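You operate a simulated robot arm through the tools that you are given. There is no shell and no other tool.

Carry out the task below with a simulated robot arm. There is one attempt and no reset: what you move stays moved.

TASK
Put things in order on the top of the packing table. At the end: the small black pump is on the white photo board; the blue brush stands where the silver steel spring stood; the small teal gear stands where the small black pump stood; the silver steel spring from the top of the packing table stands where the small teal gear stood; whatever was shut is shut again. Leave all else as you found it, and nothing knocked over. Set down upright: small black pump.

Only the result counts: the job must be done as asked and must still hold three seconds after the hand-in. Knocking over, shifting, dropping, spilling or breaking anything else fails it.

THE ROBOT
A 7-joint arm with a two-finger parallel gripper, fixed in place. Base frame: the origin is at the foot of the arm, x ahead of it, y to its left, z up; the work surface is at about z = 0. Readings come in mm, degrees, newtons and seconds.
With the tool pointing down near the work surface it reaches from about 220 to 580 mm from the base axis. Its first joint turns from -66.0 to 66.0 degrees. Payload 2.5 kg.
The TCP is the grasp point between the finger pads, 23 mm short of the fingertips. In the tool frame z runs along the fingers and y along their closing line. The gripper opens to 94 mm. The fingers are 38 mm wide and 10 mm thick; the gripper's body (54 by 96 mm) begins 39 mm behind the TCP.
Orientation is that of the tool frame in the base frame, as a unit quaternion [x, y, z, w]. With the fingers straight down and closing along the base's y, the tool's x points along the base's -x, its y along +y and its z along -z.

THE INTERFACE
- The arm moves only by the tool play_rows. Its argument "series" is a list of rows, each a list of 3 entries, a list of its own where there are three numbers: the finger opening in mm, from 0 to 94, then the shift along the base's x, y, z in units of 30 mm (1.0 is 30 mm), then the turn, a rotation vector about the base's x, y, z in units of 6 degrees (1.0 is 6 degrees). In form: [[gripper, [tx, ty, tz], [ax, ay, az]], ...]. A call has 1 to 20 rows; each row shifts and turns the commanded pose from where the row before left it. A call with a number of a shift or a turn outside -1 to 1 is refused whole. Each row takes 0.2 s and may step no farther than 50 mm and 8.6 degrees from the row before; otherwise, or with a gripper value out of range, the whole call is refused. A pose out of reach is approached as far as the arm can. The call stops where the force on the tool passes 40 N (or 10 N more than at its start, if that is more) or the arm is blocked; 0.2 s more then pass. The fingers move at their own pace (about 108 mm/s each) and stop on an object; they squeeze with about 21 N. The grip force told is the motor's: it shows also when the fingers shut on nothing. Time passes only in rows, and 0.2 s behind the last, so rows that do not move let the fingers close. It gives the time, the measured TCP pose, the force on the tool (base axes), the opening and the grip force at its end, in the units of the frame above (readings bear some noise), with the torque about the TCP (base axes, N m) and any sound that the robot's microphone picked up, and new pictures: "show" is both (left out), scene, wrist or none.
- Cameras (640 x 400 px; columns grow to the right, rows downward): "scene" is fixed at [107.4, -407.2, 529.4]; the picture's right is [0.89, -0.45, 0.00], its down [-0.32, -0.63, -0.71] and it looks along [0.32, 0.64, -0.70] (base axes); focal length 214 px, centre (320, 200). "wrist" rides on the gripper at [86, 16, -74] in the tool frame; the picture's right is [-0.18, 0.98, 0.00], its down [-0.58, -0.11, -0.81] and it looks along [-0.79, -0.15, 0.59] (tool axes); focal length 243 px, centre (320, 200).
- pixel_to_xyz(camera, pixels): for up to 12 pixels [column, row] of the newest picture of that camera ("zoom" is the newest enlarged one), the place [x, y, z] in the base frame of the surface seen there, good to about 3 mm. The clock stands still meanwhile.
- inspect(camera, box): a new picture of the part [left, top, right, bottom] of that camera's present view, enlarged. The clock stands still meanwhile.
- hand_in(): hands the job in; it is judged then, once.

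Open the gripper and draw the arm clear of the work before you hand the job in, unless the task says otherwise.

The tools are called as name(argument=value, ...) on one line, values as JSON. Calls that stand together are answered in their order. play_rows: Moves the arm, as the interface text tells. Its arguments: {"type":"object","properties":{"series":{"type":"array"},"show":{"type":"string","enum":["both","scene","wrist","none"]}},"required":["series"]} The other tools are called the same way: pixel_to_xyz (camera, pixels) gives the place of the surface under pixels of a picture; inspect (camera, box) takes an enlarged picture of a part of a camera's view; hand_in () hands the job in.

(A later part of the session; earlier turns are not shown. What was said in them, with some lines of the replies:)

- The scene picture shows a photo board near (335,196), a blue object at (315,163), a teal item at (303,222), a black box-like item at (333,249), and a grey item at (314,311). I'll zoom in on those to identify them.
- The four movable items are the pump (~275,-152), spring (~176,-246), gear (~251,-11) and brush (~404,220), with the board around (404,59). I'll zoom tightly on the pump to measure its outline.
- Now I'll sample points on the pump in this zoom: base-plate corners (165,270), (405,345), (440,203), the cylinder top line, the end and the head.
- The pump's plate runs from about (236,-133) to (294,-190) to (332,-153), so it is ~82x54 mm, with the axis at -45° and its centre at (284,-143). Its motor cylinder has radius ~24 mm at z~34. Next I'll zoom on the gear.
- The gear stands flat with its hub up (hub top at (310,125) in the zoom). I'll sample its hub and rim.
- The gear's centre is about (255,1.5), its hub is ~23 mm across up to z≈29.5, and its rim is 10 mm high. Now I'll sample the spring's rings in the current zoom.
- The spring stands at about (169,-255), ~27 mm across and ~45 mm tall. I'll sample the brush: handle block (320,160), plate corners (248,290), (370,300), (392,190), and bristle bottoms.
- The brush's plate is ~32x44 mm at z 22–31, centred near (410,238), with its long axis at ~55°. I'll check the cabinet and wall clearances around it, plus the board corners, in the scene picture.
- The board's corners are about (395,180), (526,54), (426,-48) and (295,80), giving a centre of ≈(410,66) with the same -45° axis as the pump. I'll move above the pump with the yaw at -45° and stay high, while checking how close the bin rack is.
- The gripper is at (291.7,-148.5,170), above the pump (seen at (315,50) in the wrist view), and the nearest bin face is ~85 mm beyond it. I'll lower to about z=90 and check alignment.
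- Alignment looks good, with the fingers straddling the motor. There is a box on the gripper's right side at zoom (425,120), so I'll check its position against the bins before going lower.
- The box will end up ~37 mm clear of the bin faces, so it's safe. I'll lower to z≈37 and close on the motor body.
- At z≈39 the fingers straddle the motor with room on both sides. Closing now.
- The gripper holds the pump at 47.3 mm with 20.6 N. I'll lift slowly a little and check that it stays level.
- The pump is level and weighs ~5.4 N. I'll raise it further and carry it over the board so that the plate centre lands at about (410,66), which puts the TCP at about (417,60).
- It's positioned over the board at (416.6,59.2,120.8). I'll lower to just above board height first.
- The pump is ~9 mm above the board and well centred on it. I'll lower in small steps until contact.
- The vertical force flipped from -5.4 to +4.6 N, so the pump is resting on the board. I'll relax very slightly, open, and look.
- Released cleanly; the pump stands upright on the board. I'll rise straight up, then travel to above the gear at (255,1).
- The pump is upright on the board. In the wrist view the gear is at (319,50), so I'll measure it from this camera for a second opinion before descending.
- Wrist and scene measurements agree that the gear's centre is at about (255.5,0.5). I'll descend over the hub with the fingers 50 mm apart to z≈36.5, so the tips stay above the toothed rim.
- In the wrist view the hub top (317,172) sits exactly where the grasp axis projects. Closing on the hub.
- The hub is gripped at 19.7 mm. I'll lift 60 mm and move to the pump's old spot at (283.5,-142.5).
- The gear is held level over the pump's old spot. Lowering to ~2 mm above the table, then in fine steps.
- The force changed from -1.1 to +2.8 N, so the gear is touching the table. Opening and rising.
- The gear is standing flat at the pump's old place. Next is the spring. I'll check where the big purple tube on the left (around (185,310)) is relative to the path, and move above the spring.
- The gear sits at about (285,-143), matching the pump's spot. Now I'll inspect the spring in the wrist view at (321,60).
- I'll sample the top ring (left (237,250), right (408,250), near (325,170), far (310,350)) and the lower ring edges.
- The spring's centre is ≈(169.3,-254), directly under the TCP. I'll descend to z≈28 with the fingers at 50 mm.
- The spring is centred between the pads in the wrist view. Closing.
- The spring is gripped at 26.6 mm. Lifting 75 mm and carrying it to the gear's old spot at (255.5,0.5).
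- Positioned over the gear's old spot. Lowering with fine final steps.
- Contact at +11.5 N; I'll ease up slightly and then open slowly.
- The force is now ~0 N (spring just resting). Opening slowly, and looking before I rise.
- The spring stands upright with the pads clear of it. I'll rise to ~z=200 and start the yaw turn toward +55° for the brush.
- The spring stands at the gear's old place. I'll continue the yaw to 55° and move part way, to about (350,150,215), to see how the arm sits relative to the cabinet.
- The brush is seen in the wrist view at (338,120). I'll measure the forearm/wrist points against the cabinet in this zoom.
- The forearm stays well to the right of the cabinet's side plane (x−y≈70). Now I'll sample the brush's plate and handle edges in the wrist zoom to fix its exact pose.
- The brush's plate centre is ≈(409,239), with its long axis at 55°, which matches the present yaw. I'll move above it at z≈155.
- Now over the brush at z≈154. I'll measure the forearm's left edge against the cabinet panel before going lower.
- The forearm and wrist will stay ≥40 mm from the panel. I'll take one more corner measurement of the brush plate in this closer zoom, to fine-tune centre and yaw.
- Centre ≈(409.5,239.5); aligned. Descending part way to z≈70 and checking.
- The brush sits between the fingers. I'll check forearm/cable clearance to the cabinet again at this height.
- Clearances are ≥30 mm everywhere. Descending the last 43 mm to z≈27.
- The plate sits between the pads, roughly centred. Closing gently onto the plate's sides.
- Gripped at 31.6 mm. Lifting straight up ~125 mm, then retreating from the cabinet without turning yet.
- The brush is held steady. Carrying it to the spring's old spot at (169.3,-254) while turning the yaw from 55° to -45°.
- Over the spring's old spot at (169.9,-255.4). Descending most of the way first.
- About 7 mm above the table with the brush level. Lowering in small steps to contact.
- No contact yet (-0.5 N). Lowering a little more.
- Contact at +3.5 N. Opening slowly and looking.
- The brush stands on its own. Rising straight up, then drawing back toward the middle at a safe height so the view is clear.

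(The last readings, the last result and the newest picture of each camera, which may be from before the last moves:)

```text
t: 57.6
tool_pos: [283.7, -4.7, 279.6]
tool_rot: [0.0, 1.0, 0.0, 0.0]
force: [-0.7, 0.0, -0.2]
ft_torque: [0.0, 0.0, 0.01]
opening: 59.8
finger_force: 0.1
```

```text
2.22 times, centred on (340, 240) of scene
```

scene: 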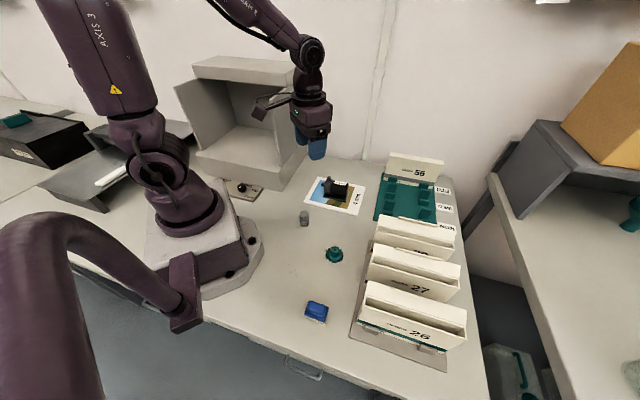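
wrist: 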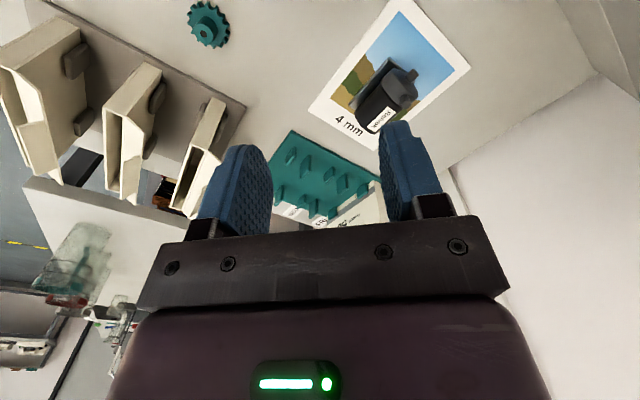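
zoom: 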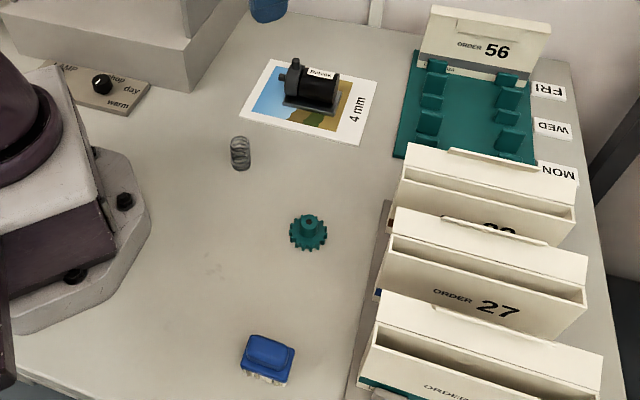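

All four are in their new spots. I'll verify the brush's and spring's final positions with tight zooms.

inspect(camera="scene", box=[295, 295, 337, 327])

pixel_to_xyz(camera="scene", pixels=[[307, 307], [327, 310], [324, 319], [306, 314], [316, 304], [316, 311]])

inspect(camera="scene", box=[285, 205, 325, 235])

pixel_to_xyz(camera="scene", pixels=[[304, 215], [304, 225], [301, 214], [308, 214], [305, 222]])

```text
12.50 times, centred on (316, 311) of scene
```

zoom: 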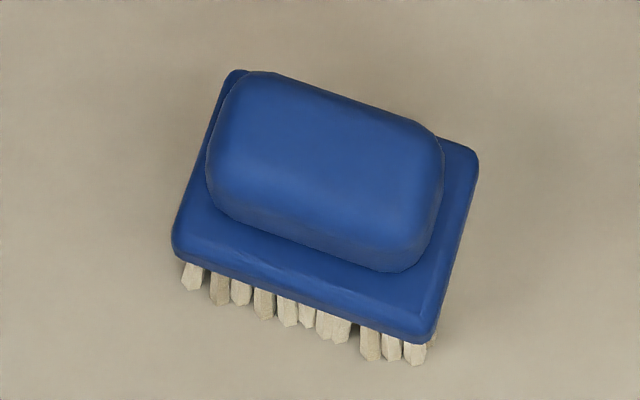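

```text
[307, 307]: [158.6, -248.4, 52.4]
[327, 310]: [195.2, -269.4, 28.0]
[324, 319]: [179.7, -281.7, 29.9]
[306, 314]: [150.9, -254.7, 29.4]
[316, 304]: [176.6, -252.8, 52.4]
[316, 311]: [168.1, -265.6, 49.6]
```

```text
13.33 times, centred on (305, 220) of scene
```

zoom: 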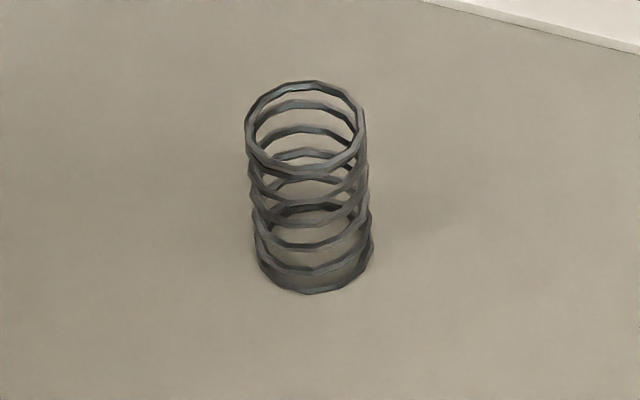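

```text
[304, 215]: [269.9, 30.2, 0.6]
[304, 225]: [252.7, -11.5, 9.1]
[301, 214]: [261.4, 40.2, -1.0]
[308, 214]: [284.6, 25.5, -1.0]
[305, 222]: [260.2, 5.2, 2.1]
```

The spring is fine. The brush looks possibly a few mm off along its long axis, so I'll measure its plate corners more precisely.

inspect(camera="scene", box=[295, 295, 337, 327])

pixel_to_xyz(camera="zoom", pixels=[[178, 240], [235, 78], [470, 165], [425, 328], [195, 190], [300, 285], [450, 240], [270, 80], [215, 190], [435, 140], [400, 262], [325, 170]])

pixel_to_xyz(camera="zoom", pixels=[[182, 245], [237, 76], [473, 170], [422, 325], [188, 282], [418, 358], [178, 250], [430, 320], [472, 158], [240, 74], [205, 150], [460, 200]])

```text
12.50 times, centred on (316, 311) of scene
```

zoom: 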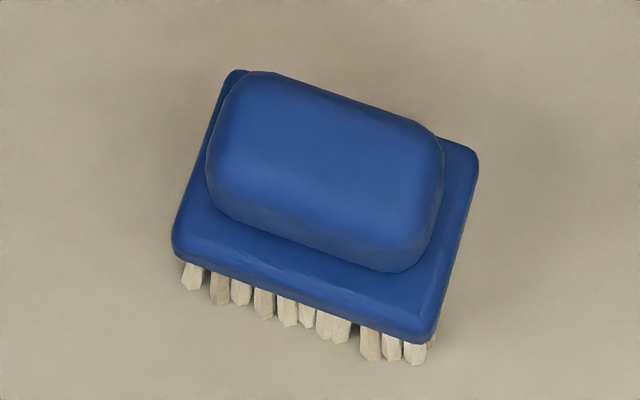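

```text
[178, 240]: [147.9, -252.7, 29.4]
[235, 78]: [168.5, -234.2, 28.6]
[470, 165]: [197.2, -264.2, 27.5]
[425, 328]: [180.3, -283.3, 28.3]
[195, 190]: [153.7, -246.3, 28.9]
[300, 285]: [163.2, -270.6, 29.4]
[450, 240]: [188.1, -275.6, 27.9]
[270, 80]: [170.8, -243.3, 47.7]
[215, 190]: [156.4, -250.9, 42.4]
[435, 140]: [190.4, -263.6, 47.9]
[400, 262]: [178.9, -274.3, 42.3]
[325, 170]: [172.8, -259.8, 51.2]
```

```text
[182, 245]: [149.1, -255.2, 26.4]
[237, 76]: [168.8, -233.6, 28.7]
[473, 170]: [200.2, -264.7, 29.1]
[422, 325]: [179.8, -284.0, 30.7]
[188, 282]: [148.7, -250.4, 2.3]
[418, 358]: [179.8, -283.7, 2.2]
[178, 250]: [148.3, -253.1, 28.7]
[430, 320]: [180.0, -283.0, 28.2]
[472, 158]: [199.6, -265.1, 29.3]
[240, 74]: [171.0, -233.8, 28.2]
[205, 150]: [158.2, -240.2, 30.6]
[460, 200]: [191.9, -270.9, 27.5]
```

The brush's centre is ≈(174,-259), about 6.7 mm off along its long axis. I'll first confirm the spring's position, then re-grasp the brush and nudge it onto the exact spot.

inspect(camera="scene", box=[285, 205, 325, 235])

pixel_to_xyz(camera="zoom", pixels=[[249, 130], [364, 125], [310, 84], [308, 172], [315, 290], [370, 250], [258, 255], [280, 96], [345, 155], [300, 270]])

```text
13.33 times, centred on (305, 220) of scene
```

zoom: 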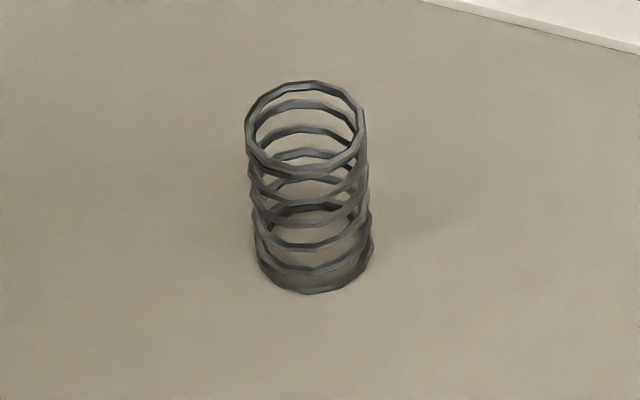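

```text
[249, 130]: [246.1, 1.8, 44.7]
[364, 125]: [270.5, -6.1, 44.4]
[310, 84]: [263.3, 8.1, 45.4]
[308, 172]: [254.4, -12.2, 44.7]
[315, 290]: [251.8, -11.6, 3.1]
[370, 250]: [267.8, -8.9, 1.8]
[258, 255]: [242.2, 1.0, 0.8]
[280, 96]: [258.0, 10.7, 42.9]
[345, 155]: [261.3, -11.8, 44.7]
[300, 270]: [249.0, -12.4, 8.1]
```

The spring is within ~3 mm of its target. Moving back over the brush (yaw -45°, z≈170) to measure it from the wrist camera as well.

play_rows(series=[[60, [-0.39, -0.84, -0.36], [0, 0, -0.75]], [60, [-0.39, -0.84, -0.36], [0, 0, -0.75]], [60, [-0.39, -0.84, -0.36], [0, 0, -0.75]], [60, [-0.39, -0.84, -0.36], [0, 0, -0.75]], [60, [-0.39, -0.84, -0.36], [0, 0, -0.75]], [60, [-0.39, -0.84, -0.36], [0, 0, -0.75]], [60, [-0.39, -0.84, -0.36], [0, 0, -0.75]], [60, [-0.39, -0.84, -0.36], [0, 0, -0.75]], [60, [-0.39, -0.84, -0.36], [0, 0, -0.75]], [60, [-0.39, -0.84, -0.36], [0, 0, -0.75]], [60, [0, 0, 0], [0, 0, 0]]], show="both")

inspect(camera="wrist", box=[280, 5, 360, 105])

```text
t: 60.0
tool_pos: [168.7, -255.7, 171.3]
tool_rot: [0.383, 0.924, 0.0, 0.0]
force: [-0.3, -0.8, 0.6]
ft_torque: [-0.01, 0.03, -0.01]
opening: 59.9
finger_force: 0.2
```

scene: 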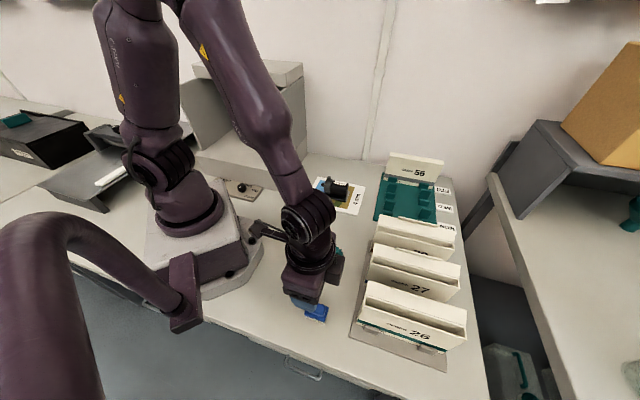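
wrist: 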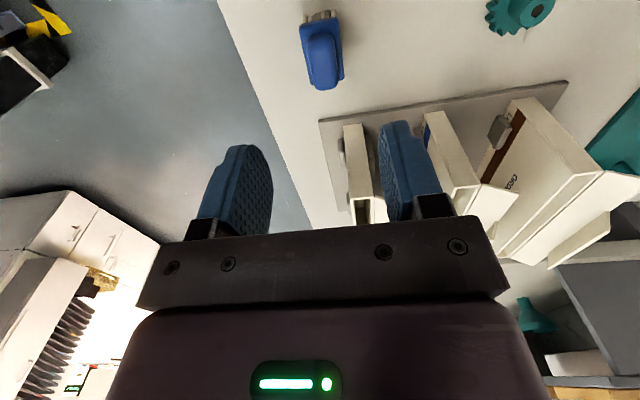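

```text
4.00 times, centred on (320, 55) of wrist
```

zoom: 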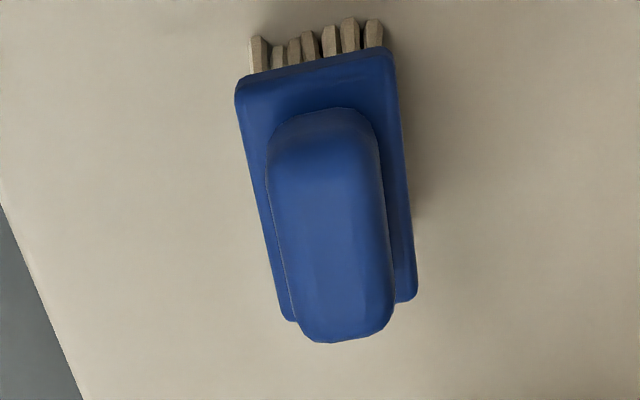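

I'll sample the plate corners at (242,88), (390,60), (410,295), (290,315) in this zoom.

pixel_to_xyz(camera="zoom", pixels=[[243, 90], [388, 62], [410, 293], [290, 315], [246, 95], [385, 66], [408, 290], [288, 310], [260, 180], [400, 180], [320, 80], [345, 330]])

pixel_to_xyz(camera="zoom", pixels=[[255, 65], [375, 42], [315, 52], [240, 100], [392, 75], [413, 285], [280, 290], [300, 318], [330, 200], [330, 250], [330, 150], [400, 300]])

```text
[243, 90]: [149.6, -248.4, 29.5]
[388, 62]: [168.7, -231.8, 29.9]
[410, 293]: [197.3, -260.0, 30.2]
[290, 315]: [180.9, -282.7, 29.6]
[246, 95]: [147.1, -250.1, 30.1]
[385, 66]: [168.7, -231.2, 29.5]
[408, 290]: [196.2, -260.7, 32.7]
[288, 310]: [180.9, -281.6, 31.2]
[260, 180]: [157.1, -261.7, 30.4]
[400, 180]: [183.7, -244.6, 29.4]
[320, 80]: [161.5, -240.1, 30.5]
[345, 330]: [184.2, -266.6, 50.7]
```

```text
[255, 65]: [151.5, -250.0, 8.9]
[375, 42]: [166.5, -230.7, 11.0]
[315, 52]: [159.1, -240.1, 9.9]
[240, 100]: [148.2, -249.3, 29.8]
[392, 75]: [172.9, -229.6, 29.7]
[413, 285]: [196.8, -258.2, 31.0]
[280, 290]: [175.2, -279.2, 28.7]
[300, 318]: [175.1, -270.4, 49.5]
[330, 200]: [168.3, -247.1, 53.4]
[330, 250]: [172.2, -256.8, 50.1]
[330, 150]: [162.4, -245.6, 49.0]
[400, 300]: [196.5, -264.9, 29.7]
```

Wrist and scene measurements average to (174,-257), so a ~5 mm shift is needed. I'll descend centred on the brush (offset +3.6,-3.6 mm) and grip again.

play_rows(series=[[60, [0.12, -0.12, -0.8], [0, 0, 0]], [60, [0, 0, -1], [0, 0, 0]], [60, [0, 0, -1], [0, 0, 0]], [60, [0, 0, -0.8], [0, 0, 0]], [60, [0, 0, -0.6], [0, 0, 0]], [60, [0, 0, -0.4], [0, 0, 0]], [60, [0, 0, -0.185], [0, 0, 0]], [60, [0, 0, 0], [0, 0, 0]]], show="both")

```text
t: 61.8
tool_pos: [173.6, -258.7, 28.7]
tool_rot: [0.382, 0.924, 0.0, 0.0]
force: [0.8, 0.0, 0.7]
ft_torque: [-0.03, 0.03, -0.04]
opening: 59.9
finger_force: 0.0
```

scene: 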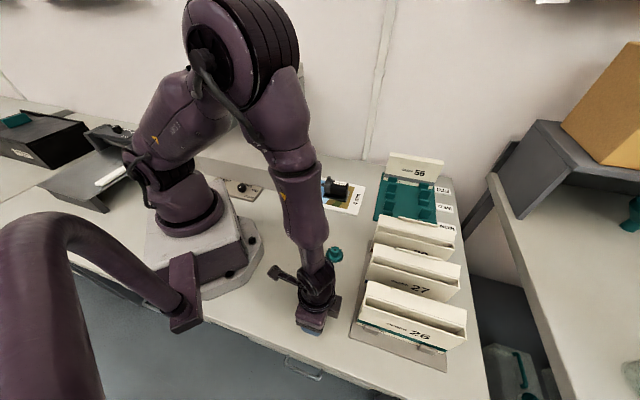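
wrist: 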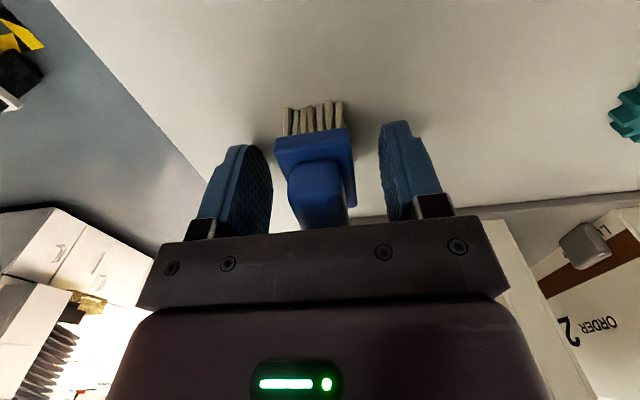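

The brush is between the pads. Closing, lifting ~5 mm and shifting it (-4,+4) mm.

play_rows(series=[[48, [0, 0, 0], [0, 0, 0]], [40, [0, 0, 0], [0, 0, 0]], [34, [0, 0, 0], [0, 0, 0]], [28, [0, 0, 0], [0, 0, 0]], [15, [0, 0, 0], [0, 0, 0]], [15, [0, 0, 0], [0, 0, 0]], [15, [0, 0, 0.08], [0, 0, 0]], [15, [0, 0, 0.1], [0, 0, 0]], [15, [-0.065, 0.065, 0], [0, 0, 0]], [15, [-0.065, 0.065, 0], [0, 0, 0]], [15, [0, 0, 0], [0, 0, 0]]], show="wrist")

```text
t: 64.2
tool_pos: [169.9, -254.1, 34.6]
tool_rot: [0.382, 0.924, 0.0, 0.0]
force: [0.4, 0.0, -0.7]
ft_torque: [0.01, -0.01, 0.01]
opening: 31.2
finger_force: 21.2
```

wrist: 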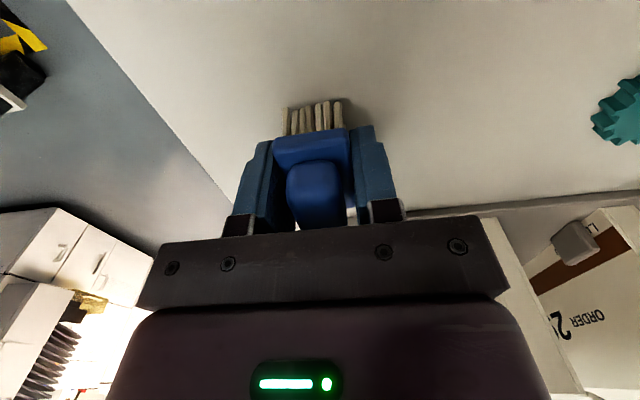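

The brush is held and shifted. Lowering it back (~5.4 mm) in small steps.

play_rows(series=[[15, [0, 0, -0.1], [0, 0, 0]], [15, [0, 0, -0.05], [0, 0, 0]], [15, [0, 0, -0.03], [0, 0, 0]], [15, [0, 0, 0], [0, 0, 0]]], show="none")

```text
t: 65.2
tool_pos: [169.9, -253.9, 28.8]
tool_rot: [0.382, 0.924, 0.0, 0.0]
force: [0.9, 0.2, -0.2]
ft_torque: [-0.02, 0.01, -0.01]
opening: 31.3
finger_force: 21.2
```

Nearly down (-0.2 N); one more tiny step for contact.

play_rows(series=[[15, [0, 0, -0.015], [0, 0, 0]], [15, [0, 0, 0], [0, 0, 0]]], show="none")

```text
t: 65.8
tool_pos: [168.4, -253.6, 28.1]
tool_rot: [0.382, 0.924, 0.0, 0.0]
force: [-0.8, 1.5, 1.5]
ft_torque: [-0.02, 0.04, -0.03]
opening: 31.2
finger_force: 21.0
```

Contact (+1.5 N). Opening slowly, then rising straight up and moving clear.

play_rows(series=[[34, [0, 0, 0], [0, 0, 0]], [42, [0, 0, 0], [0, 0, 0]], [54, [0, 0, 0], [0, 0, 0]], [60, [0, 0, 0], [0, 0, 0]], [60, [0, 0, 0.3], [0, 0, 0]], [60, [0, 0, 0.8], [0, 0, 0]], [60, [0, 0, 1], [0, 0, 0]], [60, [0, 0, 1], [0, 0, 0]], [60, [0, 0, 1], [0, 0, 0]], [60, [0, 0, 1], [0, 0, 0]], [60, [0, 0, 1], [0, 0, 0]], [60, [0, 0, 0], [0, 0, 0]]], show="both")

play_rows(series=[[70, [0.3, 0.6, 0.5], [0, 0, 0.5]], [80, [0.4, 0.9, 0.2], [0, 0, 0.8]], [94, [0.4, 0.9, 0.2], [0, 0, 0.8]], [94, [0.4, 0.9, 0.2], [0, 0, 0.8]], [94, [0.4, 0.9, 0.2], [0, 0, 0.8]], [94, [0.4, 0.9, 0.2], [0, 0, 0.8]], [94, [0.4, 0.9, 0.2], [0, 0, 0.8]], [94, [0.4, 0.9, 0.2], [0, 0, 0.8]], [94, [0.4, 0.9, 0.2], [0, 0, 0.8]], [94, [0.4, 0.6, 0.2], [0, 0, 0.6]], [94, [0, 0, 0], [0, 0, 0]]], show="both")

inspect(camera="scene", box=[295, 295, 337, 327])

pixel_to_xyz(camera="zoom", pixels=[[320, 200], [300, 150], [350, 250]])

```text
t: 68.4
tool_pos: [169.8, -253.1, 212.2]
tool_rot: [0.382, 0.924, 0.0, 0.001]
force: [-0.6, -0.1, 0.4]
ft_torque: [-0.01, 0.04, -0.01]
opening: 60.2
finger_force: 0.1
```

scene: 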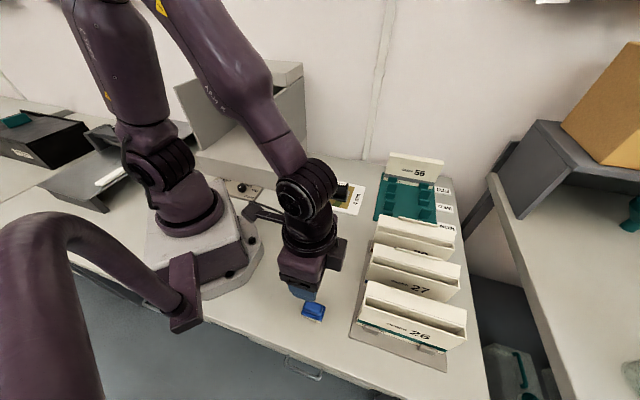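
wrist: 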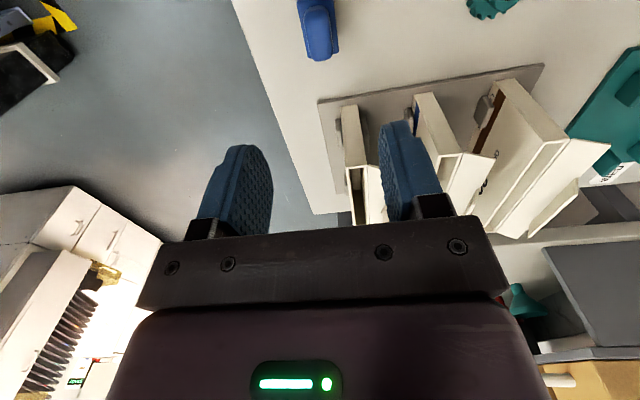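

```text
t: 70.8
tool_pos: [288.4, -3.8, 279.4]
tool_rot: [-0.001, 1.0, -0.001, 0.0]
force: [-0.2, 0.6, -0.4]
ft_torque: [-0.02, 0.0, 0.03]
opening: 94.1
finger_force: 0.0
```

scene: 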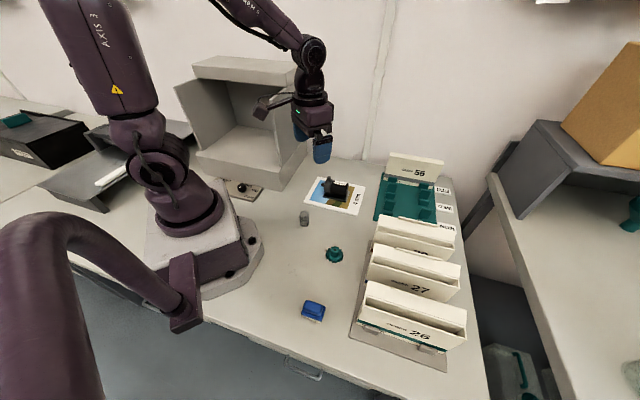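
wrist: 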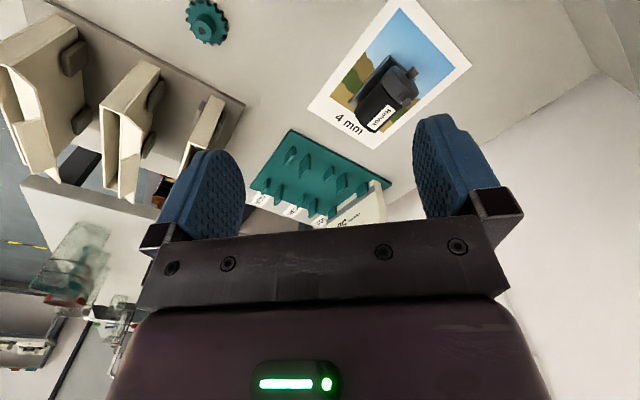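

```text
12.50 times, centred on (316, 311) of scene
```

zoom: 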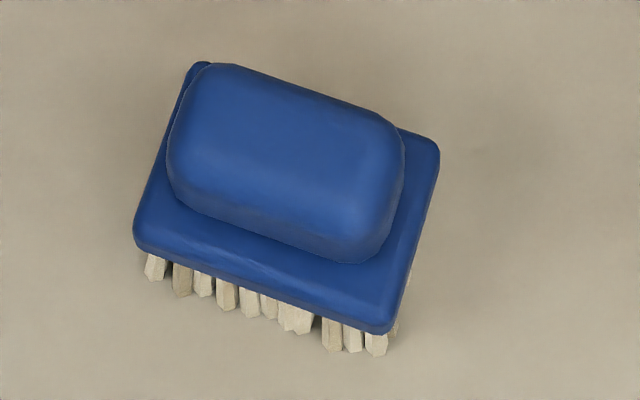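

```text
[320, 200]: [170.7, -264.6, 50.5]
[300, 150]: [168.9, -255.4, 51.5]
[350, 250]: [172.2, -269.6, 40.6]
```

The brush now sits on the spring's old spot. One last look at the pump, spring and gear region before handing in.

inspect(camera="scene", box=[280, 160, 400, 270])

pixel_to_xyz(camera="scene", pixels=[[318, 178], [364, 187], [357, 214], [305, 202], [334, 254], [312, 310]])

```text
3.64 times, centred on (340, 215) of scene
```

zoom: 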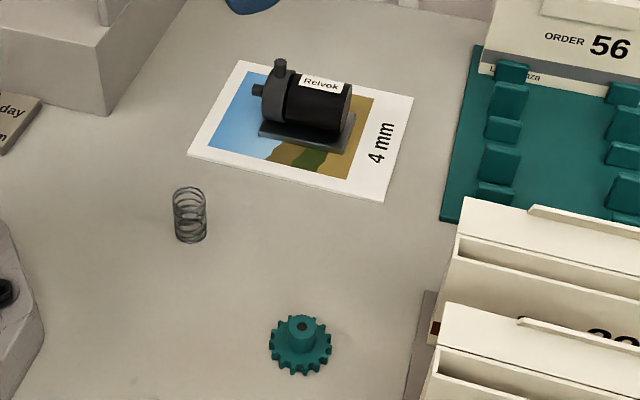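

```text
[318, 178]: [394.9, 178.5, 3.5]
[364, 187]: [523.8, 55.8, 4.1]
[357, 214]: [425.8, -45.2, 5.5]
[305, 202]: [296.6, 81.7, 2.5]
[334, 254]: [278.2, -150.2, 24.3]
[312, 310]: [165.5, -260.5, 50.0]
```

The pump is upright on the board, and the board has not moved. The spring, gear and brush stand at their targets, and the gripper is open and clear. Handing in.

hand_in()

```text
The job is handed in.
```

The job is handed in. All four items are where you asked, and all of them are upright:

| Item | Where it is now | Check |
|---|---|---|
| Small black pump | On the white photo board, near its centre | The board itself did not move |
| Small teal gear | Where the pump stood | About 2 mm off by the camera readings |
| Silver steel spring | Where the gear stood | About 3 mm off |
| Blue brush | Where the spring stood | I first set it about 5 mm off, then picked it up again and corrected it; it now looks to be within a millimetre or two |

I opened nothing, so everything that was shut is still shut. In the final pictures nothing else looks moved or knocked over. The gripper is open and the arm is raised clear of the table.
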